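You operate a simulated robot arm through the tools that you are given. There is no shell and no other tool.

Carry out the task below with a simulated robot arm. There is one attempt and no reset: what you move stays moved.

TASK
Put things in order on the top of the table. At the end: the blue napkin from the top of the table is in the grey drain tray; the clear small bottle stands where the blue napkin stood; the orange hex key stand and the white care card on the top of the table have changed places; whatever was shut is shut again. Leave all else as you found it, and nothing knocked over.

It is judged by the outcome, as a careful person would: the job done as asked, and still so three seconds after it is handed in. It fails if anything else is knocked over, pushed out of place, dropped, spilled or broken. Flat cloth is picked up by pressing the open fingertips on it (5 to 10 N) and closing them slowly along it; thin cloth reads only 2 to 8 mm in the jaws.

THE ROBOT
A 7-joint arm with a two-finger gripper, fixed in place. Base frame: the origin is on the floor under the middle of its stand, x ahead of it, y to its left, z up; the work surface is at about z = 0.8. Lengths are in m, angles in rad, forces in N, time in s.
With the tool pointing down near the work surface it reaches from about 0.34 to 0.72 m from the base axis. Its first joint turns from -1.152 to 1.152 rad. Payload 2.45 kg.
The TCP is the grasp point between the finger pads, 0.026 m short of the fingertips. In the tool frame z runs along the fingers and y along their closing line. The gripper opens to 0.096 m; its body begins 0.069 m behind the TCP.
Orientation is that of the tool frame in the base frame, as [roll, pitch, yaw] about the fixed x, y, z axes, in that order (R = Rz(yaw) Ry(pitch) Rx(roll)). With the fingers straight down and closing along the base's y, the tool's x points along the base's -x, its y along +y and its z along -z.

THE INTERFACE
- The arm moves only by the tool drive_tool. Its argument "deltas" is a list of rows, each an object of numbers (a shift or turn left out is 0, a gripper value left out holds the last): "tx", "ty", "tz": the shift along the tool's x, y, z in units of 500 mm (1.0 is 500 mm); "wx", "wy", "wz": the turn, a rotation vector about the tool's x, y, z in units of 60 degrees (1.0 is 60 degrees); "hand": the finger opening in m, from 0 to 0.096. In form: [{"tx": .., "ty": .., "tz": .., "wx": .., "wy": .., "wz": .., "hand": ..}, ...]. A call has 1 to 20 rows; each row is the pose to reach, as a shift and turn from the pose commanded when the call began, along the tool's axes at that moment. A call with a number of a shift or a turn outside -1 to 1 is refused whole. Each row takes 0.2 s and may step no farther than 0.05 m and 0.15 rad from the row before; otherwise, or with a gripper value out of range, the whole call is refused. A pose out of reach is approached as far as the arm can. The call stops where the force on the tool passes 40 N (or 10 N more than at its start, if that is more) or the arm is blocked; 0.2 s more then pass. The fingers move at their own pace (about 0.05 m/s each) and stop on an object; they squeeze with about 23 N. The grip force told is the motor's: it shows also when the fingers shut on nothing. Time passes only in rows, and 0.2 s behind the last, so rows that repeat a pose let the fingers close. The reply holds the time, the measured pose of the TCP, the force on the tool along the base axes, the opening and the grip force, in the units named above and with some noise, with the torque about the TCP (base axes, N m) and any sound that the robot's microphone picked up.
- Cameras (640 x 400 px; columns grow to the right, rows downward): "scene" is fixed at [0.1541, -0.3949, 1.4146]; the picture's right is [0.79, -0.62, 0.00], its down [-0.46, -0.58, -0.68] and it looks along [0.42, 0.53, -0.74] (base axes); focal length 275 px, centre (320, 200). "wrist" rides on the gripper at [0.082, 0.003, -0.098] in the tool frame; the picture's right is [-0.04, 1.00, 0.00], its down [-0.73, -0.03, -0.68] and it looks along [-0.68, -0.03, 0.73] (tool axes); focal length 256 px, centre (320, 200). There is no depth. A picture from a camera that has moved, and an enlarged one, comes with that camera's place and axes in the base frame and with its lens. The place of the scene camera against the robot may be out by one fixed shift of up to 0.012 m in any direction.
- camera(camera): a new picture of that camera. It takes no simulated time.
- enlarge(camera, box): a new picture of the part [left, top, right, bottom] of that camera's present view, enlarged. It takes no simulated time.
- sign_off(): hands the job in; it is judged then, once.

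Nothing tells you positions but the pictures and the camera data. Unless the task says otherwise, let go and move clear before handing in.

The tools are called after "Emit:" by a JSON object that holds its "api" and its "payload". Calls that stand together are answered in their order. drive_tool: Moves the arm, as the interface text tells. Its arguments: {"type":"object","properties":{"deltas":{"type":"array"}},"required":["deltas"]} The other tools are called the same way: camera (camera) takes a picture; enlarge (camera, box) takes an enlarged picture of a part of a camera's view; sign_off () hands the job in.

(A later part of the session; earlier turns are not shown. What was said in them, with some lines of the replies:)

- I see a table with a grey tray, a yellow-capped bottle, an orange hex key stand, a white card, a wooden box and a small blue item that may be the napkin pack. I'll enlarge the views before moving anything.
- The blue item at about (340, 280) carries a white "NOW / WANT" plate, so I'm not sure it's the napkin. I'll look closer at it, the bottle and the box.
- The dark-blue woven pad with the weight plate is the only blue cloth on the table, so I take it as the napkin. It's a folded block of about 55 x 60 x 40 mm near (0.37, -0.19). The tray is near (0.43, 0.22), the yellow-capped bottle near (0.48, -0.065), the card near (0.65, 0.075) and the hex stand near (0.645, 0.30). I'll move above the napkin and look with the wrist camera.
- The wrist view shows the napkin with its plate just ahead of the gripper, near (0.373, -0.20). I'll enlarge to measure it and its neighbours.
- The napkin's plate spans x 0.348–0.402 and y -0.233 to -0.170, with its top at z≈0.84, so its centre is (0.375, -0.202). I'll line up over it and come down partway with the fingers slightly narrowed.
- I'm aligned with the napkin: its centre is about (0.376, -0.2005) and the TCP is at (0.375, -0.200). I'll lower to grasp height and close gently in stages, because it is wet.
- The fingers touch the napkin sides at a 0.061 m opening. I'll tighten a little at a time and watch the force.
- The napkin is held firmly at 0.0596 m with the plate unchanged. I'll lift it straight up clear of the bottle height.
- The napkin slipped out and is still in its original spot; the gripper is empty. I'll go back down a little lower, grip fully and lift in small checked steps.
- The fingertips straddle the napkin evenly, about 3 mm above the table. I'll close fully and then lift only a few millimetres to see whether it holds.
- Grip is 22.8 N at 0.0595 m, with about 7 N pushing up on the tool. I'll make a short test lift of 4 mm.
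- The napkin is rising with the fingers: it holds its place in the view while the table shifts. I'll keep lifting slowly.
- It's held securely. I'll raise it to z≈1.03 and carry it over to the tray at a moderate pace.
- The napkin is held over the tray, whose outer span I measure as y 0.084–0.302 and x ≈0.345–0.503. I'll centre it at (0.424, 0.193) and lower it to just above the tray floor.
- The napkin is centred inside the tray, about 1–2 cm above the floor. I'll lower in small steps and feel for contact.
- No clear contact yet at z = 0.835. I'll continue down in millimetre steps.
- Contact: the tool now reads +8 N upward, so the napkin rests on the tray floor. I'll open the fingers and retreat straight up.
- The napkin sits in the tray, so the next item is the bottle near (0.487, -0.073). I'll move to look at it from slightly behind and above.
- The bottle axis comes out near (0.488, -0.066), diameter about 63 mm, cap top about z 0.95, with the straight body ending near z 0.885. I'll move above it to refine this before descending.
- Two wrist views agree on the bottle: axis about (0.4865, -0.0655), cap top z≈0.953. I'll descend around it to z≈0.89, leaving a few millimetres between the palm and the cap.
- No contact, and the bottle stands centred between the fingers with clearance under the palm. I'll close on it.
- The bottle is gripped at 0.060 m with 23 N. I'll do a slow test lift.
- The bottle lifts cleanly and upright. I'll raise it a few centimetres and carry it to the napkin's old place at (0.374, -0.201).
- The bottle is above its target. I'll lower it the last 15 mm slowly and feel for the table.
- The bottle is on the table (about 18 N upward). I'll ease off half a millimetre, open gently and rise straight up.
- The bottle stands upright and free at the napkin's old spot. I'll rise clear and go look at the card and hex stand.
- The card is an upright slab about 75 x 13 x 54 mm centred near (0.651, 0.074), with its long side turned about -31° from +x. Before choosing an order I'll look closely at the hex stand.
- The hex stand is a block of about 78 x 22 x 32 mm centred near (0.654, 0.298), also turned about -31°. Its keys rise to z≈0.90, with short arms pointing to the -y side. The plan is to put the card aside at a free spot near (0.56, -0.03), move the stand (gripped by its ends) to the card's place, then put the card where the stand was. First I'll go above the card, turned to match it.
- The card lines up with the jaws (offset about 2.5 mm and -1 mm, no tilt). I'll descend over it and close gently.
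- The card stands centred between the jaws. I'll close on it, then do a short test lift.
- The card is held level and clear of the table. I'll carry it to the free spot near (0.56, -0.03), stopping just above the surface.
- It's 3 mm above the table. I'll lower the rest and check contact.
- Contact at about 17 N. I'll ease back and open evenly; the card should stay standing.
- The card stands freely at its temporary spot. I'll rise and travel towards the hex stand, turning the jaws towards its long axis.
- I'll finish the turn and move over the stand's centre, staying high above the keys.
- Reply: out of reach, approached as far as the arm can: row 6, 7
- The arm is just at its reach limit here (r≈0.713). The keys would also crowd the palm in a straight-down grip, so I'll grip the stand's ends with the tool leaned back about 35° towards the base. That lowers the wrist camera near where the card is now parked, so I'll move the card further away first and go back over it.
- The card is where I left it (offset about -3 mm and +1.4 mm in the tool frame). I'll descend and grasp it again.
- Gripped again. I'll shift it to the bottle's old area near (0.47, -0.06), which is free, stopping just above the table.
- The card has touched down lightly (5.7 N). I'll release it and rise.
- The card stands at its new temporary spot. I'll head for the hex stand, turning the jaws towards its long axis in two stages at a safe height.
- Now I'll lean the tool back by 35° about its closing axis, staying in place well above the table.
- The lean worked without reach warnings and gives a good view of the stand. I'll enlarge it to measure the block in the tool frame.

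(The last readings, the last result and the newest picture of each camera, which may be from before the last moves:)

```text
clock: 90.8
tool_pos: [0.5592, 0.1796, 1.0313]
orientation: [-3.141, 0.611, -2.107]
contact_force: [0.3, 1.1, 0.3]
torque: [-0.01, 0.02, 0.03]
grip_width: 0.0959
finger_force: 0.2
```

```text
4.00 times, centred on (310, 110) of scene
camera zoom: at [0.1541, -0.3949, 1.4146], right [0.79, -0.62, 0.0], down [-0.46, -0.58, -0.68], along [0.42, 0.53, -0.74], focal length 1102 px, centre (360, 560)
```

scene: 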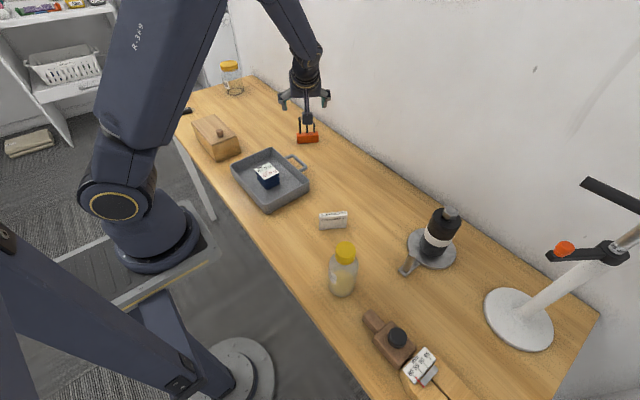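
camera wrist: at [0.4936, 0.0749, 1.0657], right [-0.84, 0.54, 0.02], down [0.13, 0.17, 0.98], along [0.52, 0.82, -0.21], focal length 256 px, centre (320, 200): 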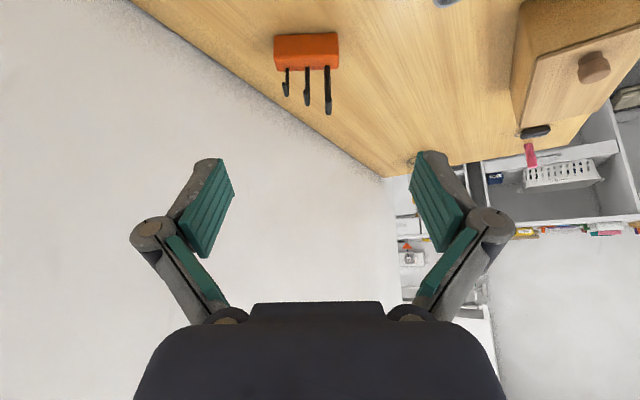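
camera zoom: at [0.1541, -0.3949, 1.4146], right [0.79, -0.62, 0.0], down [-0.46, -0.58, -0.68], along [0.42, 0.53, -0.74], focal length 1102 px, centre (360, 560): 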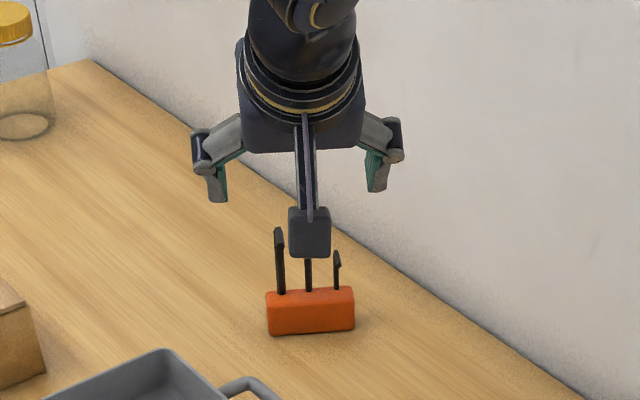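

The stand's block measures 78 x 24 mm with its centre near (0.652, 0.301). I'll move to a pre-grasp pose about 10 cm above the grasp point and re-measure from there.

Emit:
{"api": "drive_tool", "payload": {"deltas": [{"tx": -0.0234, "ty": -0.006, "tz": 0.0492}, {"tx": -0.0468, "ty": -0.0121, "tz": 0.0983}, {"tx": -0.0702, "ty": -0.0181, "tz": 0.1475}, {"tx": -0.0937, "ty": -0.0242, "tz": 0.1966}, {"tx": -0.1171, "ty": -0.0302, "tz": 0.2458}, {"tx": -0.1405, "ty": -0.0363, "tz": 0.2949}, {"tx": -0.1405, "ty": -0.0363, "tz": 0.2949}]}}

Emit:
{"api": "camera", "payload": {"camera": "wrist"}}

Emit:
{"api": "enlarge", "payload": {"camera": "wrist", "box": [220, 50, 420, 210]}}

Emit:
{"api": "enlarge", "payload": {"camera": "scene", "box": [250, 70, 370, 170]}}

```text
clock: 92.4
tool_pos: [0.6479, 0.2923, 0.9515]
orientation: [3.141, 0.611, -2.108]
contact_force: [0.0, 0.0, -0.6]
torque: [0.0, 0.0, -0.01]
grip_width: 0.0963
finger_force: 0.0
```

```text
taken
camera wrist: at [0.5829, 0.1879, 0.9855], right [-0.84, 0.54, 0.02], down [0.13, 0.17, 0.98], along [0.52, 0.82, -0.21], focal length 256 px, centre (320, 200)
```

wrist: 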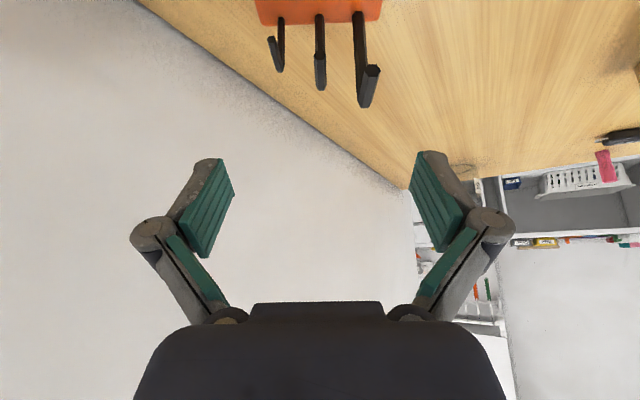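

```text
2.50 times, centred on (320, 130) of wrist
camera zoom: at [0.5829, 0.1879, 0.9855], right [-0.84, 0.54, 0.02], down [0.13, 0.17, 0.98], along [0.52, 0.82, -0.21], focal length 640 px, centre (320, 375)
```

zoom: 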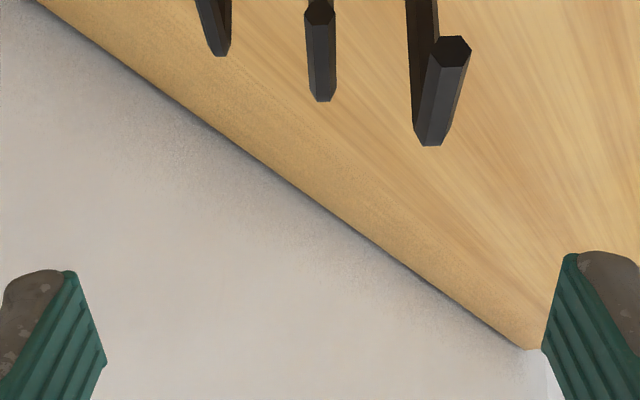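

```text
4.00 times, centred on (310, 120) of scene
camera zoom: at [0.1541, -0.3949, 1.4146], right [0.79, -0.62, 0.0], down [-0.46, -0.58, -0.68], along [0.42, 0.53, -0.74], focal length 1102 px, centre (360, 520)
```

zoom: 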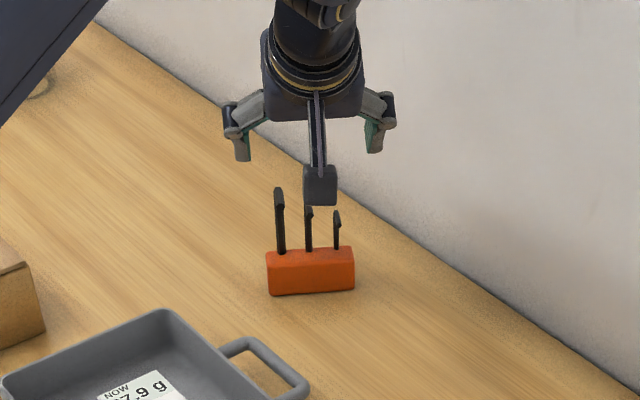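

The stand is centred along the closing axis, and its keys will pass between the open fingers. I'll descend vertically most of the way, then check.

Emit:
{"api": "drive_tool", "payload": {"deltas": [{"tx": 0.0188, "tz": 0.0269}, {"tx": 0.0376, "tz": 0.0537}, {"tx": 0.0565, "tz": 0.0806}, {"tx": 0.0753, "tz": 0.1074}, {"tx": 0.0861, "tz": 0.1228}, {"tx": 0.0941, "tz": 0.1343}, {"tx": 0.0941, "tz": 0.1343}]}}

Emit:
{"api": "camera", "payload": {"camera": "wrist"}}

Emit:
{"api": "enlarge", "payload": {"camera": "scene", "box": [260, 80, 360, 170]}}

```text
clock: 94.0
tool_pos: [0.6487, 0.2915, 0.8701]
orientation: [3.141, 0.612, -2.111]
contact_force: [0.2, -0.5, 0.5]
torque: [-0.01, 0.0, 0.02]
grip_width: 0.096
finger_force: 0.1
```

```text
taken
camera wrist: at [0.5822, 0.1875, 0.9036], right [-0.84, 0.54, 0.02], down [0.13, 0.17, 0.98], along [0.52, 0.82, -0.21], focal length 256 px, centre (320, 200)
```

wrist: 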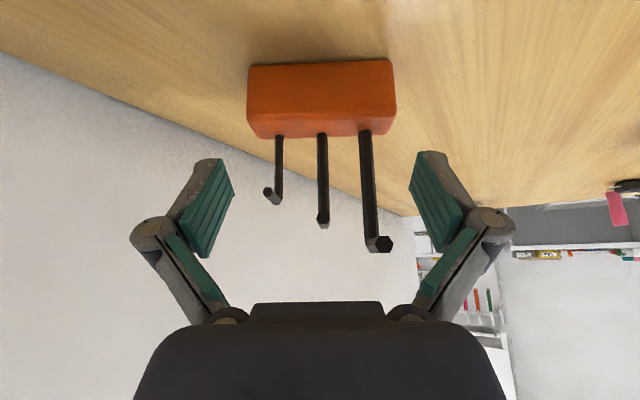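

```text
4.44 times, centred on (310, 125) of scene
camera zoom: at [0.1541, -0.3949, 1.4146], right [0.79, -0.62, 0.0], down [-0.46, -0.58, -0.68], along [0.42, 0.53, -0.74], focal length 1224 px, centre (364, 533)
```

zoom: 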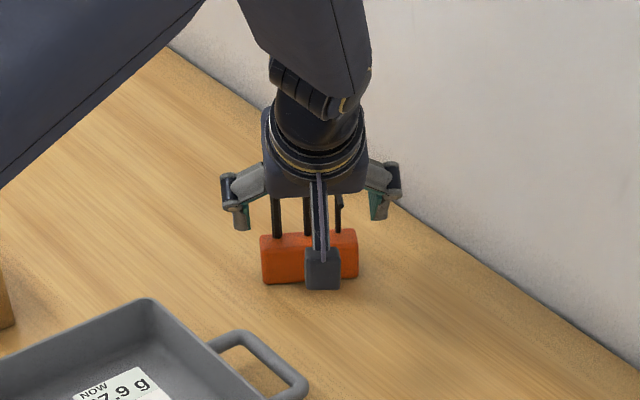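

Alignment is good: the block is centred in the jaws within 1 mm and the keys are clear of the fingers and palm. I'll do the last 32 mm of descent.

Emit:
{"api": "drive_tool", "payload": {"deltas": [{"tx": 0.0092, "ty": 0.002, "tz": 0.0131}, {"tx": 0.0184, "ty": 0.002, "tz": 0.0262}, {"tx": 0.0275, "ty": 0.002, "tz": 0.0393}, {"tx": 0.0344, "ty": 0.002, "tz": 0.0491}, {"tx": 0.0367, "ty": 0.002, "tz": 0.0524}, {"tx": 0.0367, "ty": 0.002, "tz": 0.0524}]}}

Emit:
{"api": "camera", "payload": {"camera": "wrist"}}

Emit:
{"api": "enlarge", "payload": {"camera": "scene", "box": [260, 80, 360, 170]}}

```text
clock: 95.4
tool_pos: [0.646, 0.2924, 0.8376]
orientation: [-3.141, 0.611, -2.11]
contact_force: [-0.2, -0.5, 0.0]
torque: [0.02, 0.01, 0.03]
grip_width: 0.096
finger_force: 0.0
```

```text
taken
camera wrist: at [0.5812, 0.188, 0.8716], right [-0.84, 0.54, 0.02], down [0.13, 0.17, 0.98], along [0.52, 0.82, -0.21], focal length 256 px, centre (320, 200)
```

wrist: 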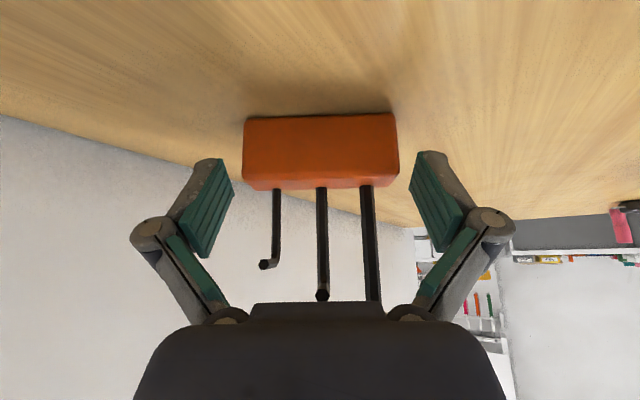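

```text
4.44 times, centred on (310, 125) of scene
camera zoom: at [0.1541, -0.3949, 1.4146], right [0.79, -0.62, 0.0], down [-0.46, -0.58, -0.68], along [0.42, 0.53, -0.74], focal length 1224 px, centre (364, 533)
```

zoom: 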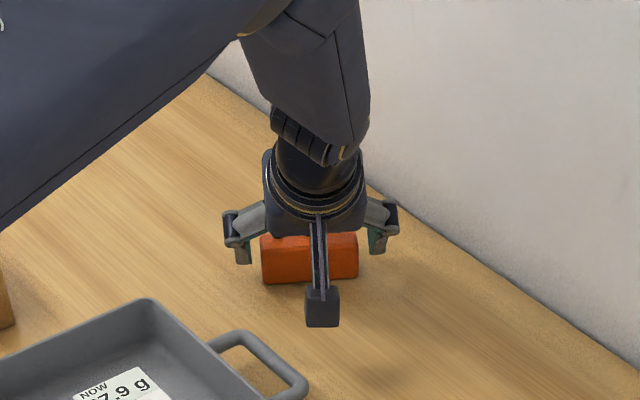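

No contact and the keys are clear. I'll close slowly onto the two ends of the block.

Emit:
{"api": "drive_tool", "payload": {"deltas": [{"hand": 0.09}, {"hand": 0.086}, {"hand": 0.082}, {"hand": 0.079}, {"hand": 0.077}, {"hand": 0.074}, {"hand": 0.07}, {"hand": 0.066}, {"hand": 0.066}]}}

Emit:
{"api": "camera", "payload": {"camera": "wrist"}}

```text
clock: 97.4
tool_pos: [0.6463, 0.2925, 0.8381]
orientation: [-3.141, 0.61, -2.109]
contact_force: [-0.8, -0.7, 2.9]
torque: [0.01, 0.04, 0.04]
grip_width: 0.0794
finger_force: 23.0
```

```text
taken
camera wrist: at [0.5812, 0.188, 0.8717], right [-0.84, 0.54, 0.02], down [0.13, 0.17, 0.98], along [0.52, 0.82, -0.21], focal length 256 px, centre (320, 200)
```

wrist: 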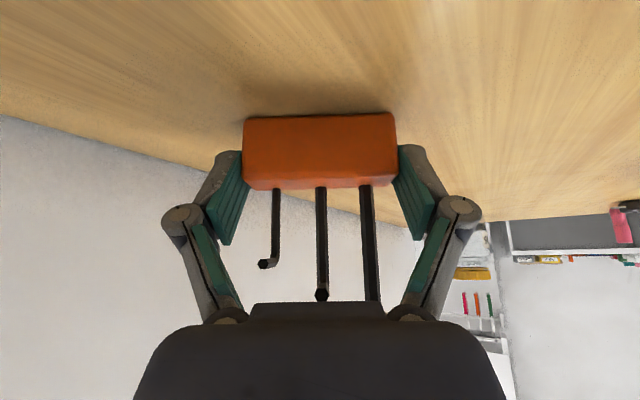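

The block is gripped at 0.0794 m with 23 N. I'll test-lift vertically by 1 cm in small steps.

Emit:
{"api": "drive_tool", "payload": {"deltas": [{"tx": -0.0012, "tz": -0.0016}, {"tx": -0.0023, "tz": -0.0033}, {"tx": -0.0046, "tz": -0.0066}, {"tx": -0.0069, "tz": -0.0098}, {"tx": -0.0115, "tz": -0.0164}, {"tx": -0.0115, "tz": -0.0164}]}}

Emit:
{"api": "camera", "payload": {"camera": "wrist"}}

Emit:
{"api": "enlarge", "payload": {"camera": "scene", "box": [260, 80, 360, 170]}}

```text
clock: 98.8
tool_pos: [0.6474, 0.2927, 0.8486]
orientation: [-3.141, 0.612, -2.108]
contact_force: [0.2, -0.6, -1.4]
torque: [-0.02, -0.02, 0.03]
grip_width: 0.0794
finger_force: 22.9
```

```text
taken
camera wrist: at [0.5814, 0.188, 0.8816], right [-0.84, 0.54, 0.02], down [0.13, 0.17, 0.98], along [0.52, 0.82, -0.21], focal length 256 px, centre (320, 200)
```

wrist: 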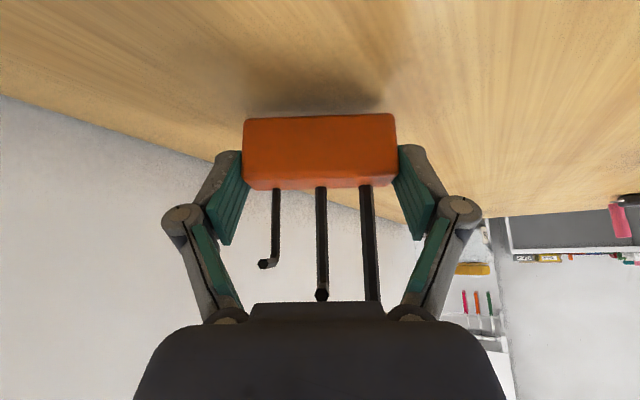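

```text
4.44 times, centred on (310, 125) of scene
camera zoom: at [0.1541, -0.3949, 1.4146], right [0.79, -0.62, 0.0], down [-0.46, -0.58, -0.68], along [0.42, 0.53, -0.74], focal length 1224 px, centre (364, 533)
```

zoom: 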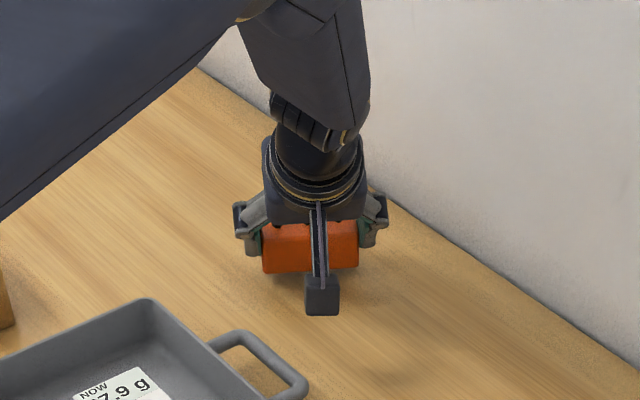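

The stand lifts level with its keys in place. I'll raise it 3 cm more and carry it across to the card's original place (block centre target 0.648, 0.074), keeping the same orientation.

Emit:
{"api": "drive_tool", "payload": {"deltas": [{"tx": -0.0115, "tz": -0.0164}, {"tx": -0.0229, "tz": -0.0327}, {"tx": -0.0344, "tz": -0.0491}, {"tx": -0.0181, "ty": -0.0113, "tz": -0.0605}, {"tx": 0.0144, "ty": -0.0339, "tz": -0.0833}, {"tx": 0.047, "ty": -0.0565, "tz": -0.1061}, {"tx": 0.0795, "ty": -0.0791, "tz": -0.1289}, {"tx": 0.1121, "ty": -0.1017, "tz": -0.1517}, {"tx": 0.1446, "ty": -0.1242, "tz": -0.1745}, {"tx": 0.1772, "ty": -0.1468, "tz": -0.1973}, {"tx": 0.2097, "ty": -0.1694, "tz": -0.2201}, {"tx": 0.2423, "ty": -0.192, "tz": -0.2429}, {"tx": 0.2748, "ty": -0.2146, "tz": -0.2657}, {"tx": 0.2911, "ty": -0.2259, "tz": -0.2771}, {"tx": 0.2911, "ty": -0.2259, "tz": -0.2771}]}}

Emit:
{"api": "camera", "payload": {"camera": "wrist"}}

Emit:
{"api": "camera", "payload": {"camera": "scene"}}

```text
clock: 102.0
tool_pos: [0.6421, 0.0643, 0.8773]
orientation: [-3.141, 0.612, -2.11]
contact_force: [0.6, -0.2, -1.4]
torque: [-0.03, -0.01, -0.01]
grip_width: 0.0797
finger_force: 22.7
```

```text
taken
camera wrist: at [0.5765, -0.0403, 0.9113], right [-0.84, 0.54, 0.02], down [0.13, 0.17, 0.98], along [0.52, 0.82, -0.21], focal length 256 px, centre (320, 200)
```

wrist: 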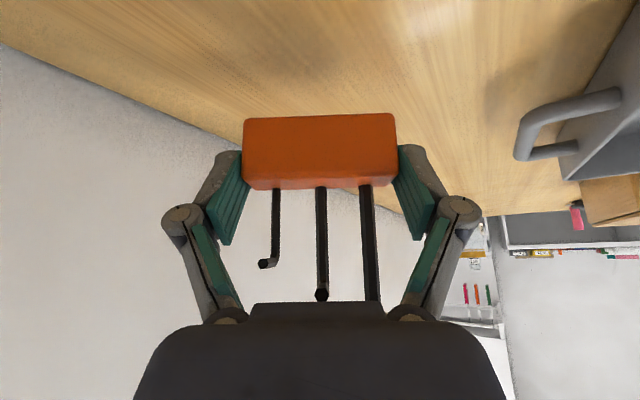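

```text
taken
```

scene: 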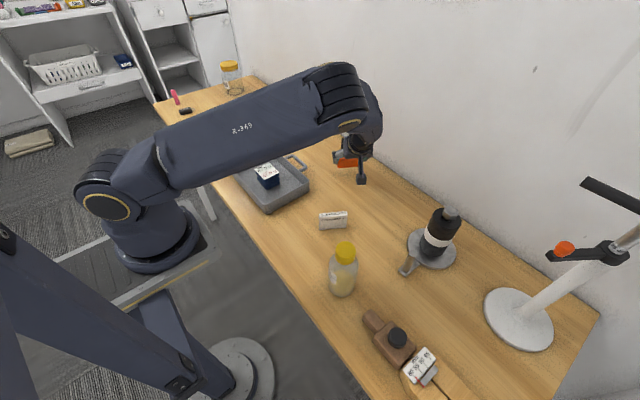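

The stand is level over its target. I'll lower it 36 mm, then feel for the table.

Emit:
{"api": "drive_tool", "payload": {"deltas": [{"tx": 0.0092, "tz": 0.0131}, {"tx": 0.0184, "tz": 0.0262}, {"tx": 0.0275, "tz": 0.0393}, {"tx": 0.0356, "tz": 0.0508}, {"tx": 0.0402, "tz": 0.0573}, {"tx": 0.0425, "tz": 0.0606}, {"tx": 0.0425, "tz": 0.0606}]}}

Emit:
{"api": "drive_tool", "payload": {"deltas": [{"tx": 0.0011, "tz": 0.0016}, {"tx": 0.0023, "tz": 0.0033}, {"tx": 0.0023, "tz": 0.0033}]}}

```text
clock: 103.6
tool_pos: [0.6409, 0.0653, 0.8416]
orientation: [-3.14, 0.611, -2.111]
contact_force: [-0.5, -0.3, -2.6]
torque: [0.01, 0.02, 0.0]
grip_width: 0.0794
finger_force: 22.9
```

```text
clock: 104.4
tool_pos: [0.642, 0.0639, 0.8387]
orientation: [-3.141, 0.611, -2.109]
contact_force: [-0.3, -0.6, -0.9]
torque: [-0.01, 0.0, 0.0]
grip_width: 0.0795
finger_force: 23.2
```

Emit:
{"api": "drive_tool", "payload": {"deltas": [{"tx": 0.0008, "tz": 0.0011}, {"tx": 0.0015, "tz": 0.0021}, {"tx": 0.0015, "tz": 0.0021}]}}

```text
clock: 105.2
tool_pos: [0.6428, 0.0625, 0.8377]
orientation: [-3.141, 0.611, -2.107]
contact_force: [-2.6, -0.9, 6.5]
torque: [0.01, 0.16, 0.04]
grip_width: 0.0797
finger_force: 22.7
```

Touchdown at about 6.5 N. I'll open the fingers slowly and check before withdrawing.

Emit:
{"api": "drive_tool", "payload": {"deltas": [{"hand": 0.0805}, {"hand": 0.082}, {"hand": 0.085}, {"hand": 0.09}, {"hand": 0.096}, {"hand": 0.096}, {"hand": 0.096}]}}

Emit:
{"api": "camera", "payload": {"camera": "wrist"}}

```text
clock: 106.8
tool_pos: [0.6422, 0.0646, 0.8382]
orientation: [-3.141, 0.61, -2.112]
contact_force: [1.0, 0.5, 0.0]
torque: [0.02, -0.04, 0.01]
grip_width: 0.0959
finger_force: 0.0
```

```text
taken
camera wrist: at [0.5765, -0.0405, 0.8712], right [-0.84, 0.54, 0.02], down [0.13, 0.17, 0.98], along [0.52, 0.82, -0.21], focal length 256 px, centre (320, 200)
```

wrist: 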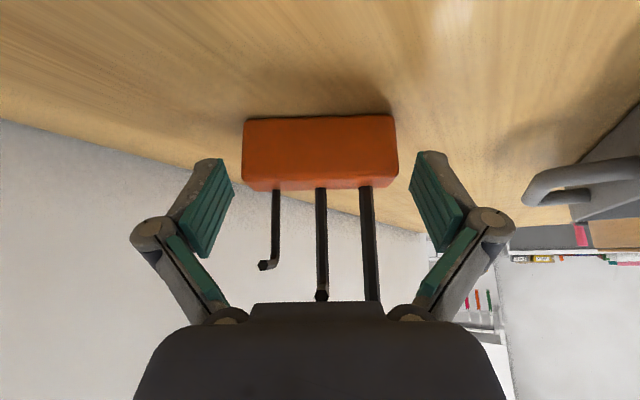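

The stand is free and upright. I'll withdraw straight up along the path I came down.

Emit:
{"api": "drive_tool", "payload": {"deltas": [{"tx": -0.0115, "tz": -0.0164}, {"tx": -0.0344, "tz": -0.0491}, {"tx": -0.0688, "tz": -0.0983}, {"tx": -0.1033, "tz": -0.1474}, {"tx": -0.1377, "tz": -0.1966}, {"tx": -0.1721, "tz": -0.2457}, {"tx": -0.1951, "tz": -0.2785}, {"tx": -0.1951, "tz": -0.2785}]}}

Emit:
{"api": "camera", "payload": {"camera": "wrist"}}

Emit:
{"api": "camera", "payload": {"camera": "scene"}}

```text
clock: 108.6
tool_pos: [0.642, 0.0639, 1.0077]
orientation: [3.141, 0.611, -2.111]
contact_force: [-0.1, -0.8, -1.2]
torque: [0.05, 0.03, -0.01]
grip_width: 0.0959
finger_force: 0.1
```

```text
taken
camera wrist: at [0.5765, -0.0409, 1.0414], right [-0.84, 0.54, 0.02], down [0.13, 0.17, 0.98], along [0.52, 0.82, -0.21], focal length 256 px, centre (320, 200)
```

wrist: 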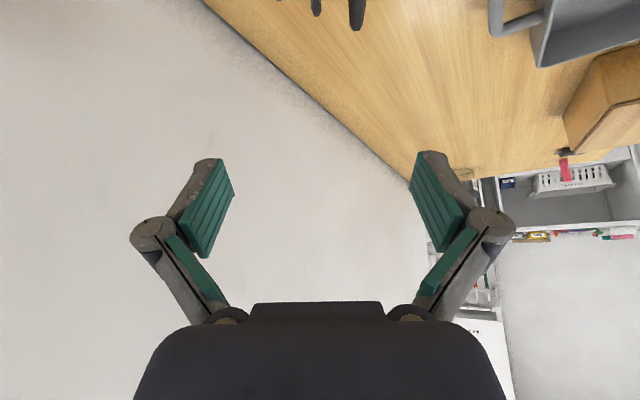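

```text
taken
```

scene: 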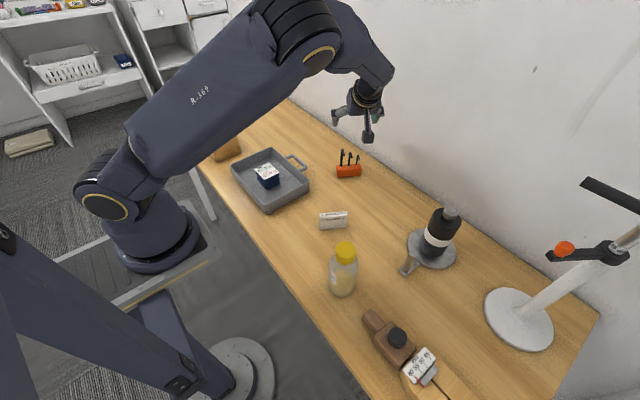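

The stand now stands where the card was. I'll straighten the tool and return to the card at (0.470, -0.061) with the matching turn.

Emit:
{"api": "drive_tool", "payload": {"deltas": [{"wy": 0.1}, {"wy": 0.2}, {"wy": 0.3}, {"wy": 0.4}, {"wy": 0.5}, {"wy": 0.583}, {"wy": 0.583}]}}

Emit:
{"api": "drive_tool", "payload": {"deltas": [{"tx": 0.018, "ty": 0.008, "wz": 0.06}, {"tx": 0.045, "ty": 0.022, "wz": 0.15}, {"tx": 0.072, "ty": 0.035, "wz": 0.25}, {"tx": 0.1, "ty": 0.048, "wz": 0.35}, {"tx": 0.128, "ty": 0.062, "wz": 0.45}, {"tx": 0.156, "ty": 0.075, "wz": 0.55}, {"tx": 0.184, "ty": 0.089, "wz": 0.65}, {"tx": 0.212, "ty": 0.102, "wz": 0.75}, {"tx": 0.235, "ty": 0.113, "wz": 0.85}, {"tx": 0.2418, "ty": 0.1166, "wz": 0.95}, {"tx": 0.2418, "ty": 0.1166, "wz": 0.95}]}}

Emit:
{"api": "drive_tool", "payload": {"deltas": [{"tx": 0.02, "ty": -0.016, "wz": 0.1}, {"tx": 0.045, "ty": -0.035, "wz": 0.2}, {"tx": 0.07, "ty": -0.055, "wz": 0.3}, {"tx": 0.095, "ty": -0.075, "wz": 0.4}, {"tx": 0.115, "ty": -0.09, "wz": 0.5}, {"tx": 0.1234, "ty": -0.097, "wz": 0.5577, "hand": 0.06}, {"tx": 0.1234, "ty": -0.097, "wz": 0.5577}]}}

Emit:
{"api": "camera", "payload": {"camera": "wrist"}}

Emit:
{"api": "enlarge", "payload": {"camera": "wrist", "box": [270, 10, 370, 140]}}

Emit:
{"api": "camera", "payload": {"camera": "scene"}}

```text
clock: 110.2
tool_pos: [0.6423, 0.0627, 1.0079]
orientation: [3.141, 0.0, -2.11]
contact_force: [-0.1, -0.2, -0.3]
torque: [0.04, 0.0, 0.0]
grip_width: 0.0961
finger_force: 0.1
```

```text
clock: 112.6
tool_pos: [0.53, -0.0113, 1.0079]
orientation: [-3.141, 0.001, -3.104]
contact_force: [0.4, -0.8, -0.5]
torque: [0.03, 0.0, -0.02]
grip_width: 0.0961
finger_force: 0.1
```

```text
clock: 114.2
tool_pos: [0.4691, -0.0603, 1.0081]
orientation: [3.141, -0.001, 2.593]
contact_force: [0.2, -0.8, 0.8]
torque: [-0.03, 0.02, 0.0]
grip_width: 0.06
finger_force: 0.1
```

```text
taken
camera wrist: at [0.4021, -0.0157, 1.1058], right [0.55, 0.83, 0.0], down [0.61, -0.41, 0.68], along [0.57, -0.38, -0.73], focal length 256 px, centre (320, 200)
```

wrist: 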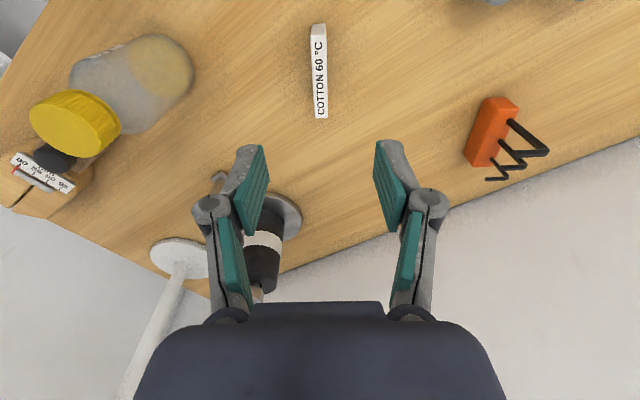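

```text
3.08 times, centred on (320, 75) of wrist
camera zoom: at [0.4021, -0.0157, 1.1058], right [0.55, 0.83, 0.0], down [0.61, -0.41, 0.68], along [0.57, -0.38, -0.73], focal length 788 px, centre (320, 585)
```

zoom: 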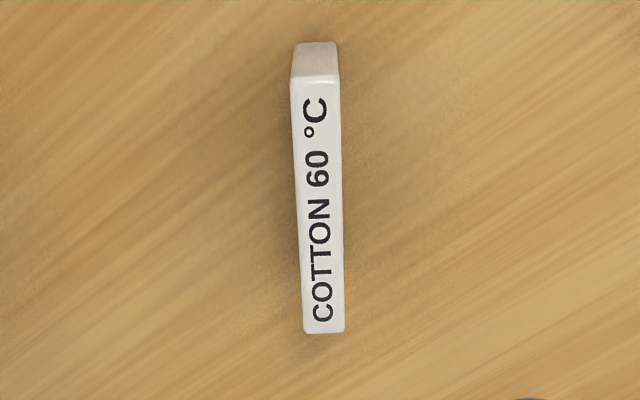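

```text
taken
```

scene: 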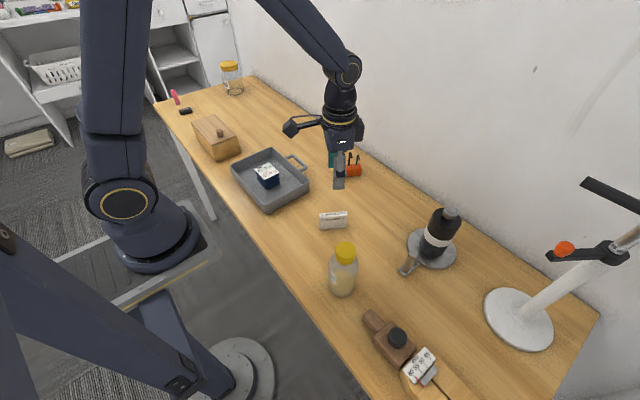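

The card is centred in the view. The stand's old place is close to the arm's reach limit, so I'll grip the card 18 mm off centre on the side that will face the base. I'll descend and close.

Emit:
{"api": "drive_tool", "payload": {"deltas": [{"tx": 0.036, "ty": -0.002, "tz": 0.06}, {"tx": 0.036, "ty": -0.002, "tz": 0.13}, {"tx": 0.036, "ty": -0.002, "tz": 0.2}, {"tx": 0.036, "ty": -0.002, "tz": 0.27}, {"tx": 0.036, "ty": -0.002, "tz": 0.32}, {"tx": 0.036, "ty": -0.002, "tz": 0.347}, {"tx": 0.036, "ty": -0.002, "tz": 0.347}]}}

Emit:
{"api": "camera", "payload": {"camera": "wrist"}}

```text
clock: 115.8
tool_pos: [0.454, -0.0521, 0.8332]
orientation: [-3.142, 0.002, 2.595]
contact_force: [0.1, 0.2, -0.4]
torque: [0.01, 0.01, 0.04]
grip_width: 0.0599
finger_force: 0.0
```

```text
taken
camera wrist: at [0.3859, -0.0069, 0.932], right [0.55, 0.83, 0.0], down [0.61, -0.41, 0.68], along [0.57, -0.38, -0.73], focal length 256 px, centre (320, 200)
```

wrist: 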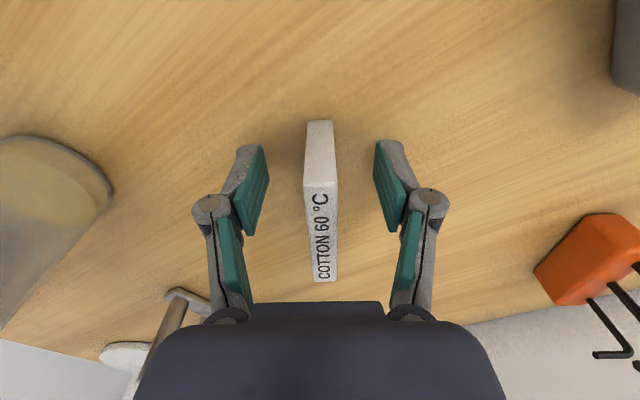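

The jaws are about 18 mm off the card's centre as intended. I'll close and test-lift.

Emit:
{"api": "drive_tool", "payload": {"deltas": [{"hand": 0.045}, {"hand": 0.03}, {"hand": 0.022}, {"hand": 0.016}, {"hand": 0.012}, {"hand": 0.006}, {"hand": 0.004}, {"hand": 0.004}, {"hand": 0.004}]}}

Emit:
{"api": "drive_tool", "payload": {"deltas": [{"tz": -0.003}, {"tz": -0.006}, {"tz": -0.012}, {"tz": -0.02}, {"tz": -0.03}, {"tz": -0.03}]}}

Emit:
{"api": "camera", "payload": {"camera": "wrist"}}

Emit:
{"api": "enlarge", "payload": {"camera": "scene", "box": [270, 150, 400, 250]}}

```text
clock: 117.8
tool_pos: [0.4539, -0.051, 0.8352]
orientation: [3.14, 0.0, 2.594]
contact_force: [0.8, 0.9, -0.1]
torque: [0.01, 0.02, -0.01]
grip_width: 0.013
finger_force: 23.2
```

```text
clock: 119.2
tool_pos: [0.4535, -0.0525, 0.85]
orientation: [3.139, 0.001, 2.595]
contact_force: [-0.1, 0.2, 0.2]
torque: [-0.01, 0.02, -0.01]
grip_width: 0.0131
finger_force: 23.7
```

```text
taken
camera wrist: at [0.3861, -0.0073, 0.9472], right [0.55, 0.83, 0.0], down [0.61, -0.41, 0.68], along [0.57, -0.38, -0.73], focal length 256 px, centre (320, 200)
```

wrist: 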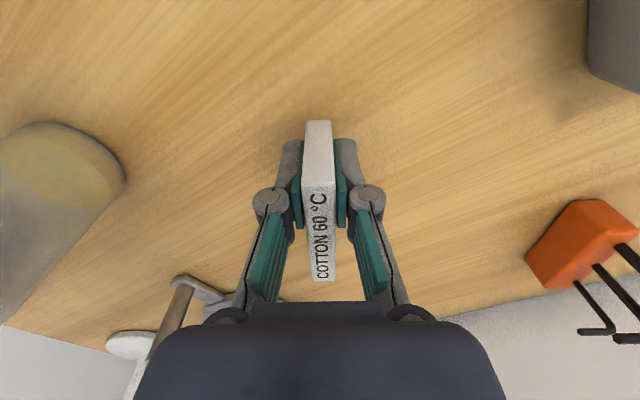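

```text
4.00 times, centred on (335, 200) of scene
camera zoom: at [0.1541, -0.3949, 1.4146], right [0.79, -0.62, 0.0], down [-0.46, -0.58, -0.68], along [0.42, 0.53, -0.74], focal length 1102 px, centre (260, 200)
```

zoom: 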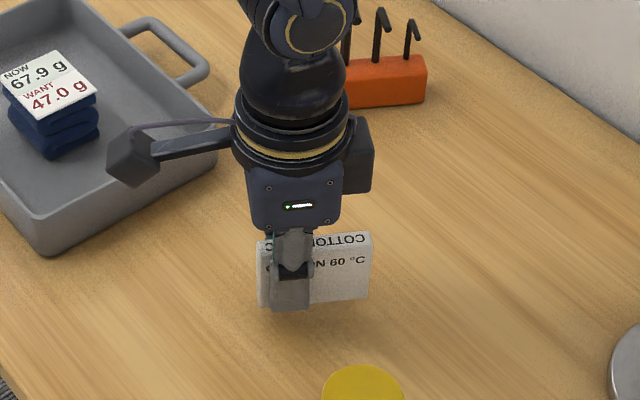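

The card is held level. I'll lift it to z≈0.95, above the stand's keys, and carry it to the stand's old place.

Emit:
{"api": "drive_tool", "payload": {"deltas": [{"tz": -0.05}, {"tz": -0.1}, {"tz": -0.16}, {"tz": -0.2}, {"tx": 0.0027, "ty": 0.034, "tz": -0.2}, {"tx": 0.0081, "ty": 0.1015, "tz": -0.2}, {"tx": 0.0135, "ty": 0.169, "tz": -0.2}, {"tx": 0.0189, "ty": 0.2365, "tz": -0.2}, {"tx": 0.0242, "ty": 0.304, "tz": -0.2}, {"tx": 0.0296, "ty": 0.3715, "tz": -0.2}, {"tx": 0.035, "ty": 0.439, "tz": -0.2}, {"tx": 0.0404, "ty": 0.5065, "tz": -0.2}, {"tx": 0.0458, "ty": 0.574, "tz": -0.2}, {"tx": 0.0511, "ty": 0.6415, "tz": -0.2}, {"tx": 0.0565, "ty": 0.709, "tz": -0.2}, {"tx": 0.0619, "ty": 0.7765, "tz": -0.2}, {"tx": 0.0646, "ty": 0.8103, "tz": -0.2}, {"tx": 0.0646, "ty": 0.8103, "tz": -0.2}]}}

Emit:
{"api": "camera", "payload": {"camera": "wrist"}}

Emit:
{"api": "camera", "payload": {"camera": "scene"}}

```text
clock: 123.0
tool_pos: [0.6378, 0.3112, 0.949]
orientation: [-3.141, 0.001, 2.596]
contact_force: [-0.7, 0.1, -0.6]
torque: [-0.01, 0.07, 0.0]
grip_width: 0.0129
finger_force: 23.5
```

```text
taken
camera wrist: at [0.5695, 0.3564, 1.0472], right [0.55, 0.83, 0.0], down [0.61, -0.41, 0.68], along [0.56, -0.38, -0.73], focal length 256 px, centre (320, 200)
```

wrist: 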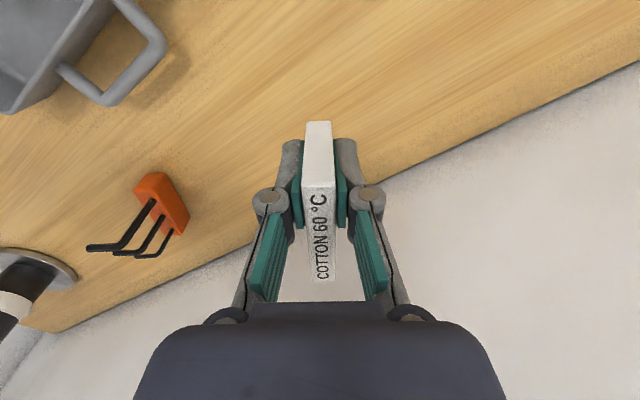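

```text
taken
```

scene: 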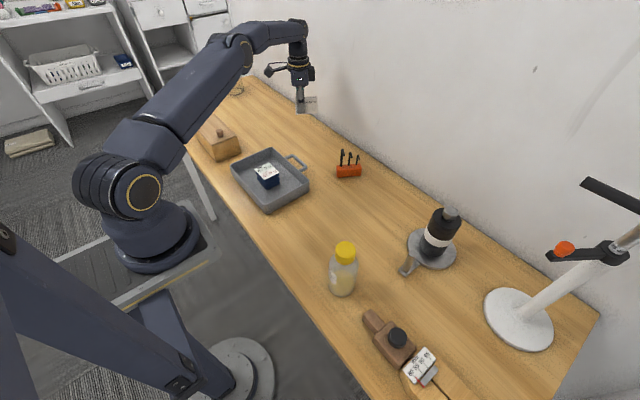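

It's within reach and over the stand's old place. I'll lower to just above the table.

Emit:
{"api": "drive_tool", "payload": {"deltas": [{"tz": 0.04}, {"tz": 0.09}, {"tz": 0.14}, {"tz": 0.18}, {"tz": 0.21}, {"tz": 0.222}, {"tz": 0.226}, {"tz": 0.226}]}}

Emit:
{"api": "drive_tool", "payload": {"deltas": [{"tz": 0.002}, {"tz": 0.003}, {"tz": 0.004}, {"tz": 0.004}]}}

```text
clock: 124.8
tool_pos: [0.6371, 0.3105, 0.8361]
orientation: [3.141, 0.0, 2.595]
contact_force: [0.1, -0.3, -1.4]
torque: [0.0, 0.02, -0.02]
grip_width: 0.0129
finger_force: 23.0
```

```text
clock: 125.8
tool_pos: [0.6373, 0.3106, 0.8345]
orientation: [-3.14, 0.0, 2.595]
contact_force: [-0.8, 0.2, 1.6]
torque: [-0.03, 0.04, -0.01]
grip_width: 0.0131
finger_force: 22.8
```

Emit:
{"api": "drive_tool", "payload": {"deltas": [{"tz": 0.001}, {"tz": 0.0015}, {"tz": 0.0015}]}}

Emit:
{"api": "enlarge", "payload": {"camera": "scene", "box": [250, 80, 380, 190]}}

```text
clock: 126.6
tool_pos: [0.6374, 0.3103, 0.8341]
orientation: [3.139, 0.002, 2.596]
contact_force: [-2.0, -1.8, 10.4]
torque: [-0.12, 0.04, -0.01]
grip_width: 0.013
finger_force: 23.1
```

```text
3.64 times, centred on (315, 135) of scene
camera zoom: at [0.1539, -0.395, 1.4146], right [0.79, -0.62, 0.0], down [-0.46, -0.58, -0.68], along [0.42, 0.53, -0.74], focal length 1001 px, centre (338, 436)
```

zoom: 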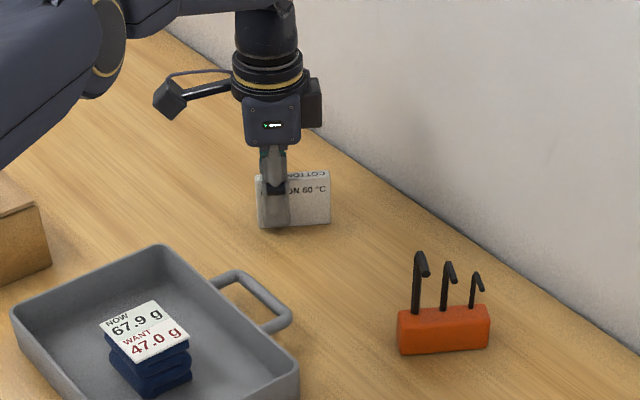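

The card has touched down at about 10 N. I'll open evenly and check that it stands before rising.

Emit:
{"api": "drive_tool", "payload": {"deltas": [{"tz": -0.0008, "hand": 0.013}, {"tz": -0.0008, "hand": 0.015}, {"tz": -0.0008, "hand": 0.02}, {"tz": -0.0008, "hand": 0.03}, {"tz": -0.0008, "hand": 0.04}, {"tz": -0.0008, "hand": 0.05}, {"tz": -0.0008, "hand": 0.06}, {"tz": -0.0008, "hand": 0.06}]}}

Emit:
{"api": "camera", "payload": {"camera": "wrist"}}

```text
clock: 128.4
tool_pos: [0.6371, 0.3104, 0.8338]
orientation: [3.141, 0.0, 2.595]
contact_force: [-0.5, -0.5, 1.1]
torque: [0.0, -0.05, -0.01]
grip_width: 0.06
finger_force: 0.0
```

```text
taken
camera wrist: at [0.5694, 0.3558, 0.9318], right [0.55, 0.83, 0.0], down [0.61, -0.41, 0.68], along [0.57, -0.38, -0.73], focal length 256 px, centre (320, 200)
```

wrist: 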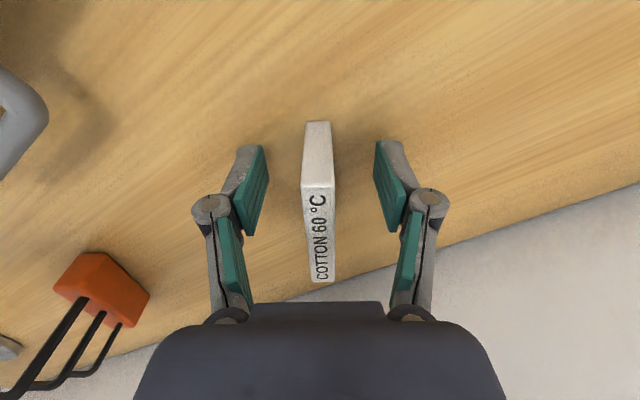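

The card stands freely in the stand's old place. I'll rise and retreat to a clear position for a full inspection.

Emit:
{"api": "drive_tool", "payload": {"deltas": [{"tz": -0.03}, {"tz": -0.1}, {"tz": -0.18}, {"tz": -0.26}, {"tz": -0.29}, {"tx": 0.015, "ty": -0.035, "tz": -0.3}, {"tx": 0.045, "ty": -0.103, "tz": -0.33}, {"tx": 0.075, "ty": -0.171, "tz": -0.36}, {"tx": 0.105, "ty": -0.239, "tz": -0.39}, {"tx": 0.135, "ty": -0.307, "tz": -0.42}, {"tx": 0.165, "ty": -0.375, "tz": -0.45}, {"tx": 0.1838, "ty": -0.4181, "tz": -0.47}, {"tx": 0.1838, "ty": -0.4181, "tz": -0.47}]}}

Emit:
{"api": "camera", "payload": {"camera": "scene"}}

Emit:
{"api": "camera", "payload": {"camera": "wrist"}}

```text
clock: 131.2
tool_pos: [0.4508, 0.1801, 1.0694]
orientation: [-3.141, 0.0, 2.596]
contact_force: [-0.5, -0.2, -0.8]
torque: [0.0, 0.02, 0.01]
grip_width: 0.0599
finger_force: 0.0
```

```text
taken
```

scene: 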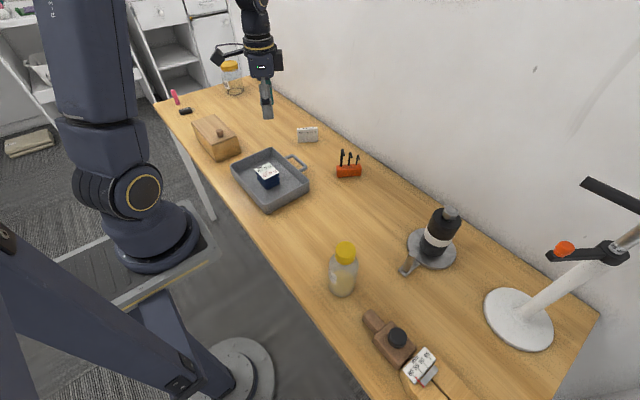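

```text
taken
camera wrist: at [0.3827, 0.2245, 1.1677], right [0.55, 0.83, 0.0], down [0.61, -0.41, 0.68], along [0.57, -0.38, -0.73], focal length 256 px, centre (320, 200)
```

wrist: 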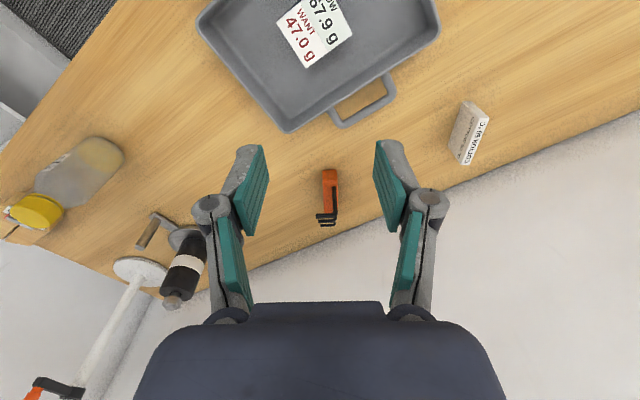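

Everything looks in place. I'll compare enlarged views against the starting pictures.

Emit:
{"api": "enlarge", "payload": {"camera": "scene", "box": [220, 110, 380, 210]}}

Emit:
{"api": "enlarge", "payload": {"camera": "scene", "box": [310, 250, 374, 310]}}

Emit:
{"api": "enlarge", "payload": {"camera": "scene", "box": [340, 200, 640, 400]}}

Emit:
{"api": "enlarge", "payload": {"camera": "scene", "box": [140, 50, 300, 150]}}

```text
4.00 times, centred on (300, 160) of scene
camera zoom: at [0.1541, -0.3949, 1.4146], right [0.79, -0.62, 0.0], down [-0.46, -0.58, -0.68], along [0.42, 0.53, -0.74], focal length 1102 px, centre (400, 360)
```

zoom: 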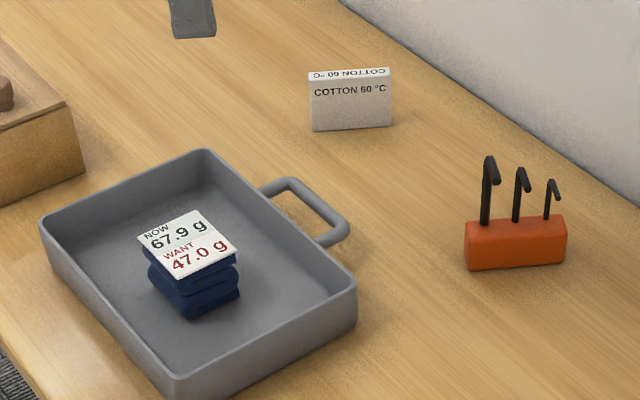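

```text
6.67 times, centred on (342, 280) of scene
camera zoom: at [0.1541, -0.3949, 1.4146], right [0.79, -0.62, 0.0], down [-0.46, -0.58, -0.68], along [0.42, 0.53, -0.74], focal length 1836 px, centre (173, -333)
```

zoom: 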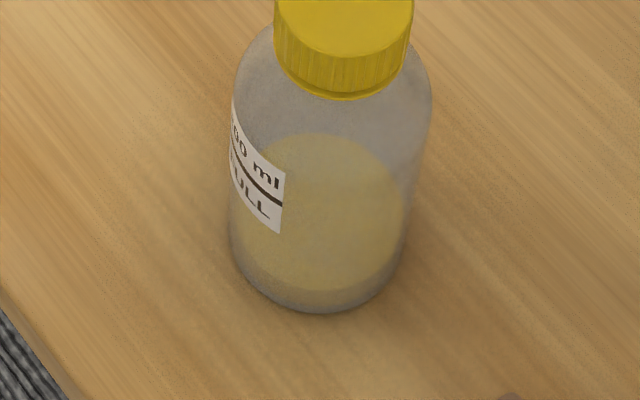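

```text
2.00 times, centred on (490, 300) of scene
camera zoom: at [0.1541, -0.3949, 1.4146], right [0.79, -0.62, 0.0], down [-0.46, -0.58, -0.68], along [0.42, 0.53, -0.74], focal length 551 px, centre (-20, 0)
```

zoom: 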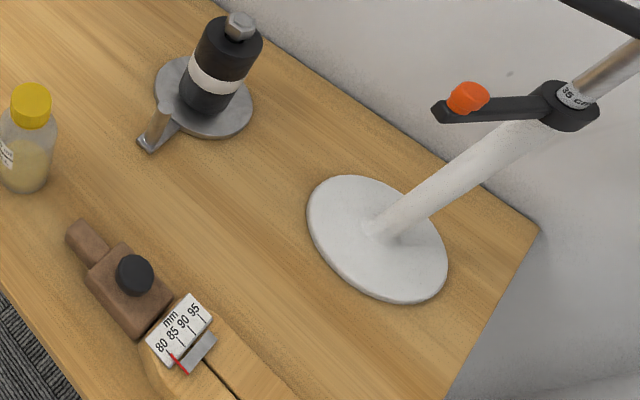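

```text
4.00 times, centred on (220, 100) of scene
camera zoom: at [0.1541, -0.3949, 1.4146], right [0.79, -0.62, 0.0], down [-0.46, -0.58, -0.68], along [0.42, 0.53, -0.74], focal length 1102 px, centre (720, 600)
```

zoom: 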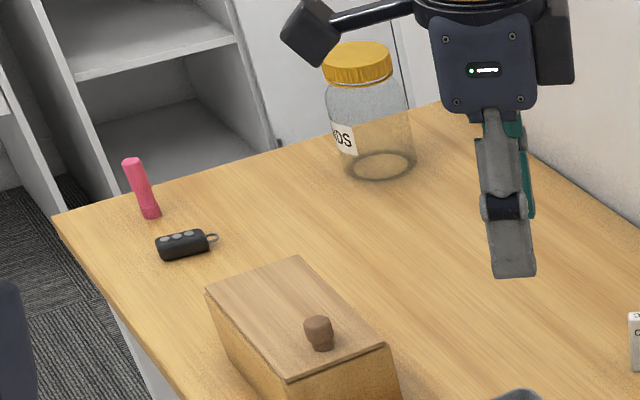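

All items are where they should be:
- **Napkin:** in the grey tray.
- **Bottle:** standing with its cap on where the napkin was.
- **Hex stand and card:** in each other's places with matching orientation.

The box, jar, tray and everything else match the starting pictures. The gripper is empty and clear, so I'm handing in.

Emit:
{"api": "sign_off", "payload": {}}

```text
The job is handed in.
```

I've handed the job in with everything asked for done. In the final pictures nothing was knocked over, and nothing else had moved from where it started.

- **Blue napkin:** it is in the grey drain tray. My first lift slipped and left it where it was. The second grip held, and its weight plate still reads 67.9 g.
- **Clear small bottle:** it stands upright with its yellow cap on, where the napkin stood.
- **Hex key stand and care card:** they have changed places, and each stands at the same angle the other had. The card waited at two free spots on the table along the way. I moved it the second time to make room for the wrist camera.
- **Shut things:** I opened nothing, so the wooden box, the jar and the bottle are still shut.

The gripper is empty and clear of the table.
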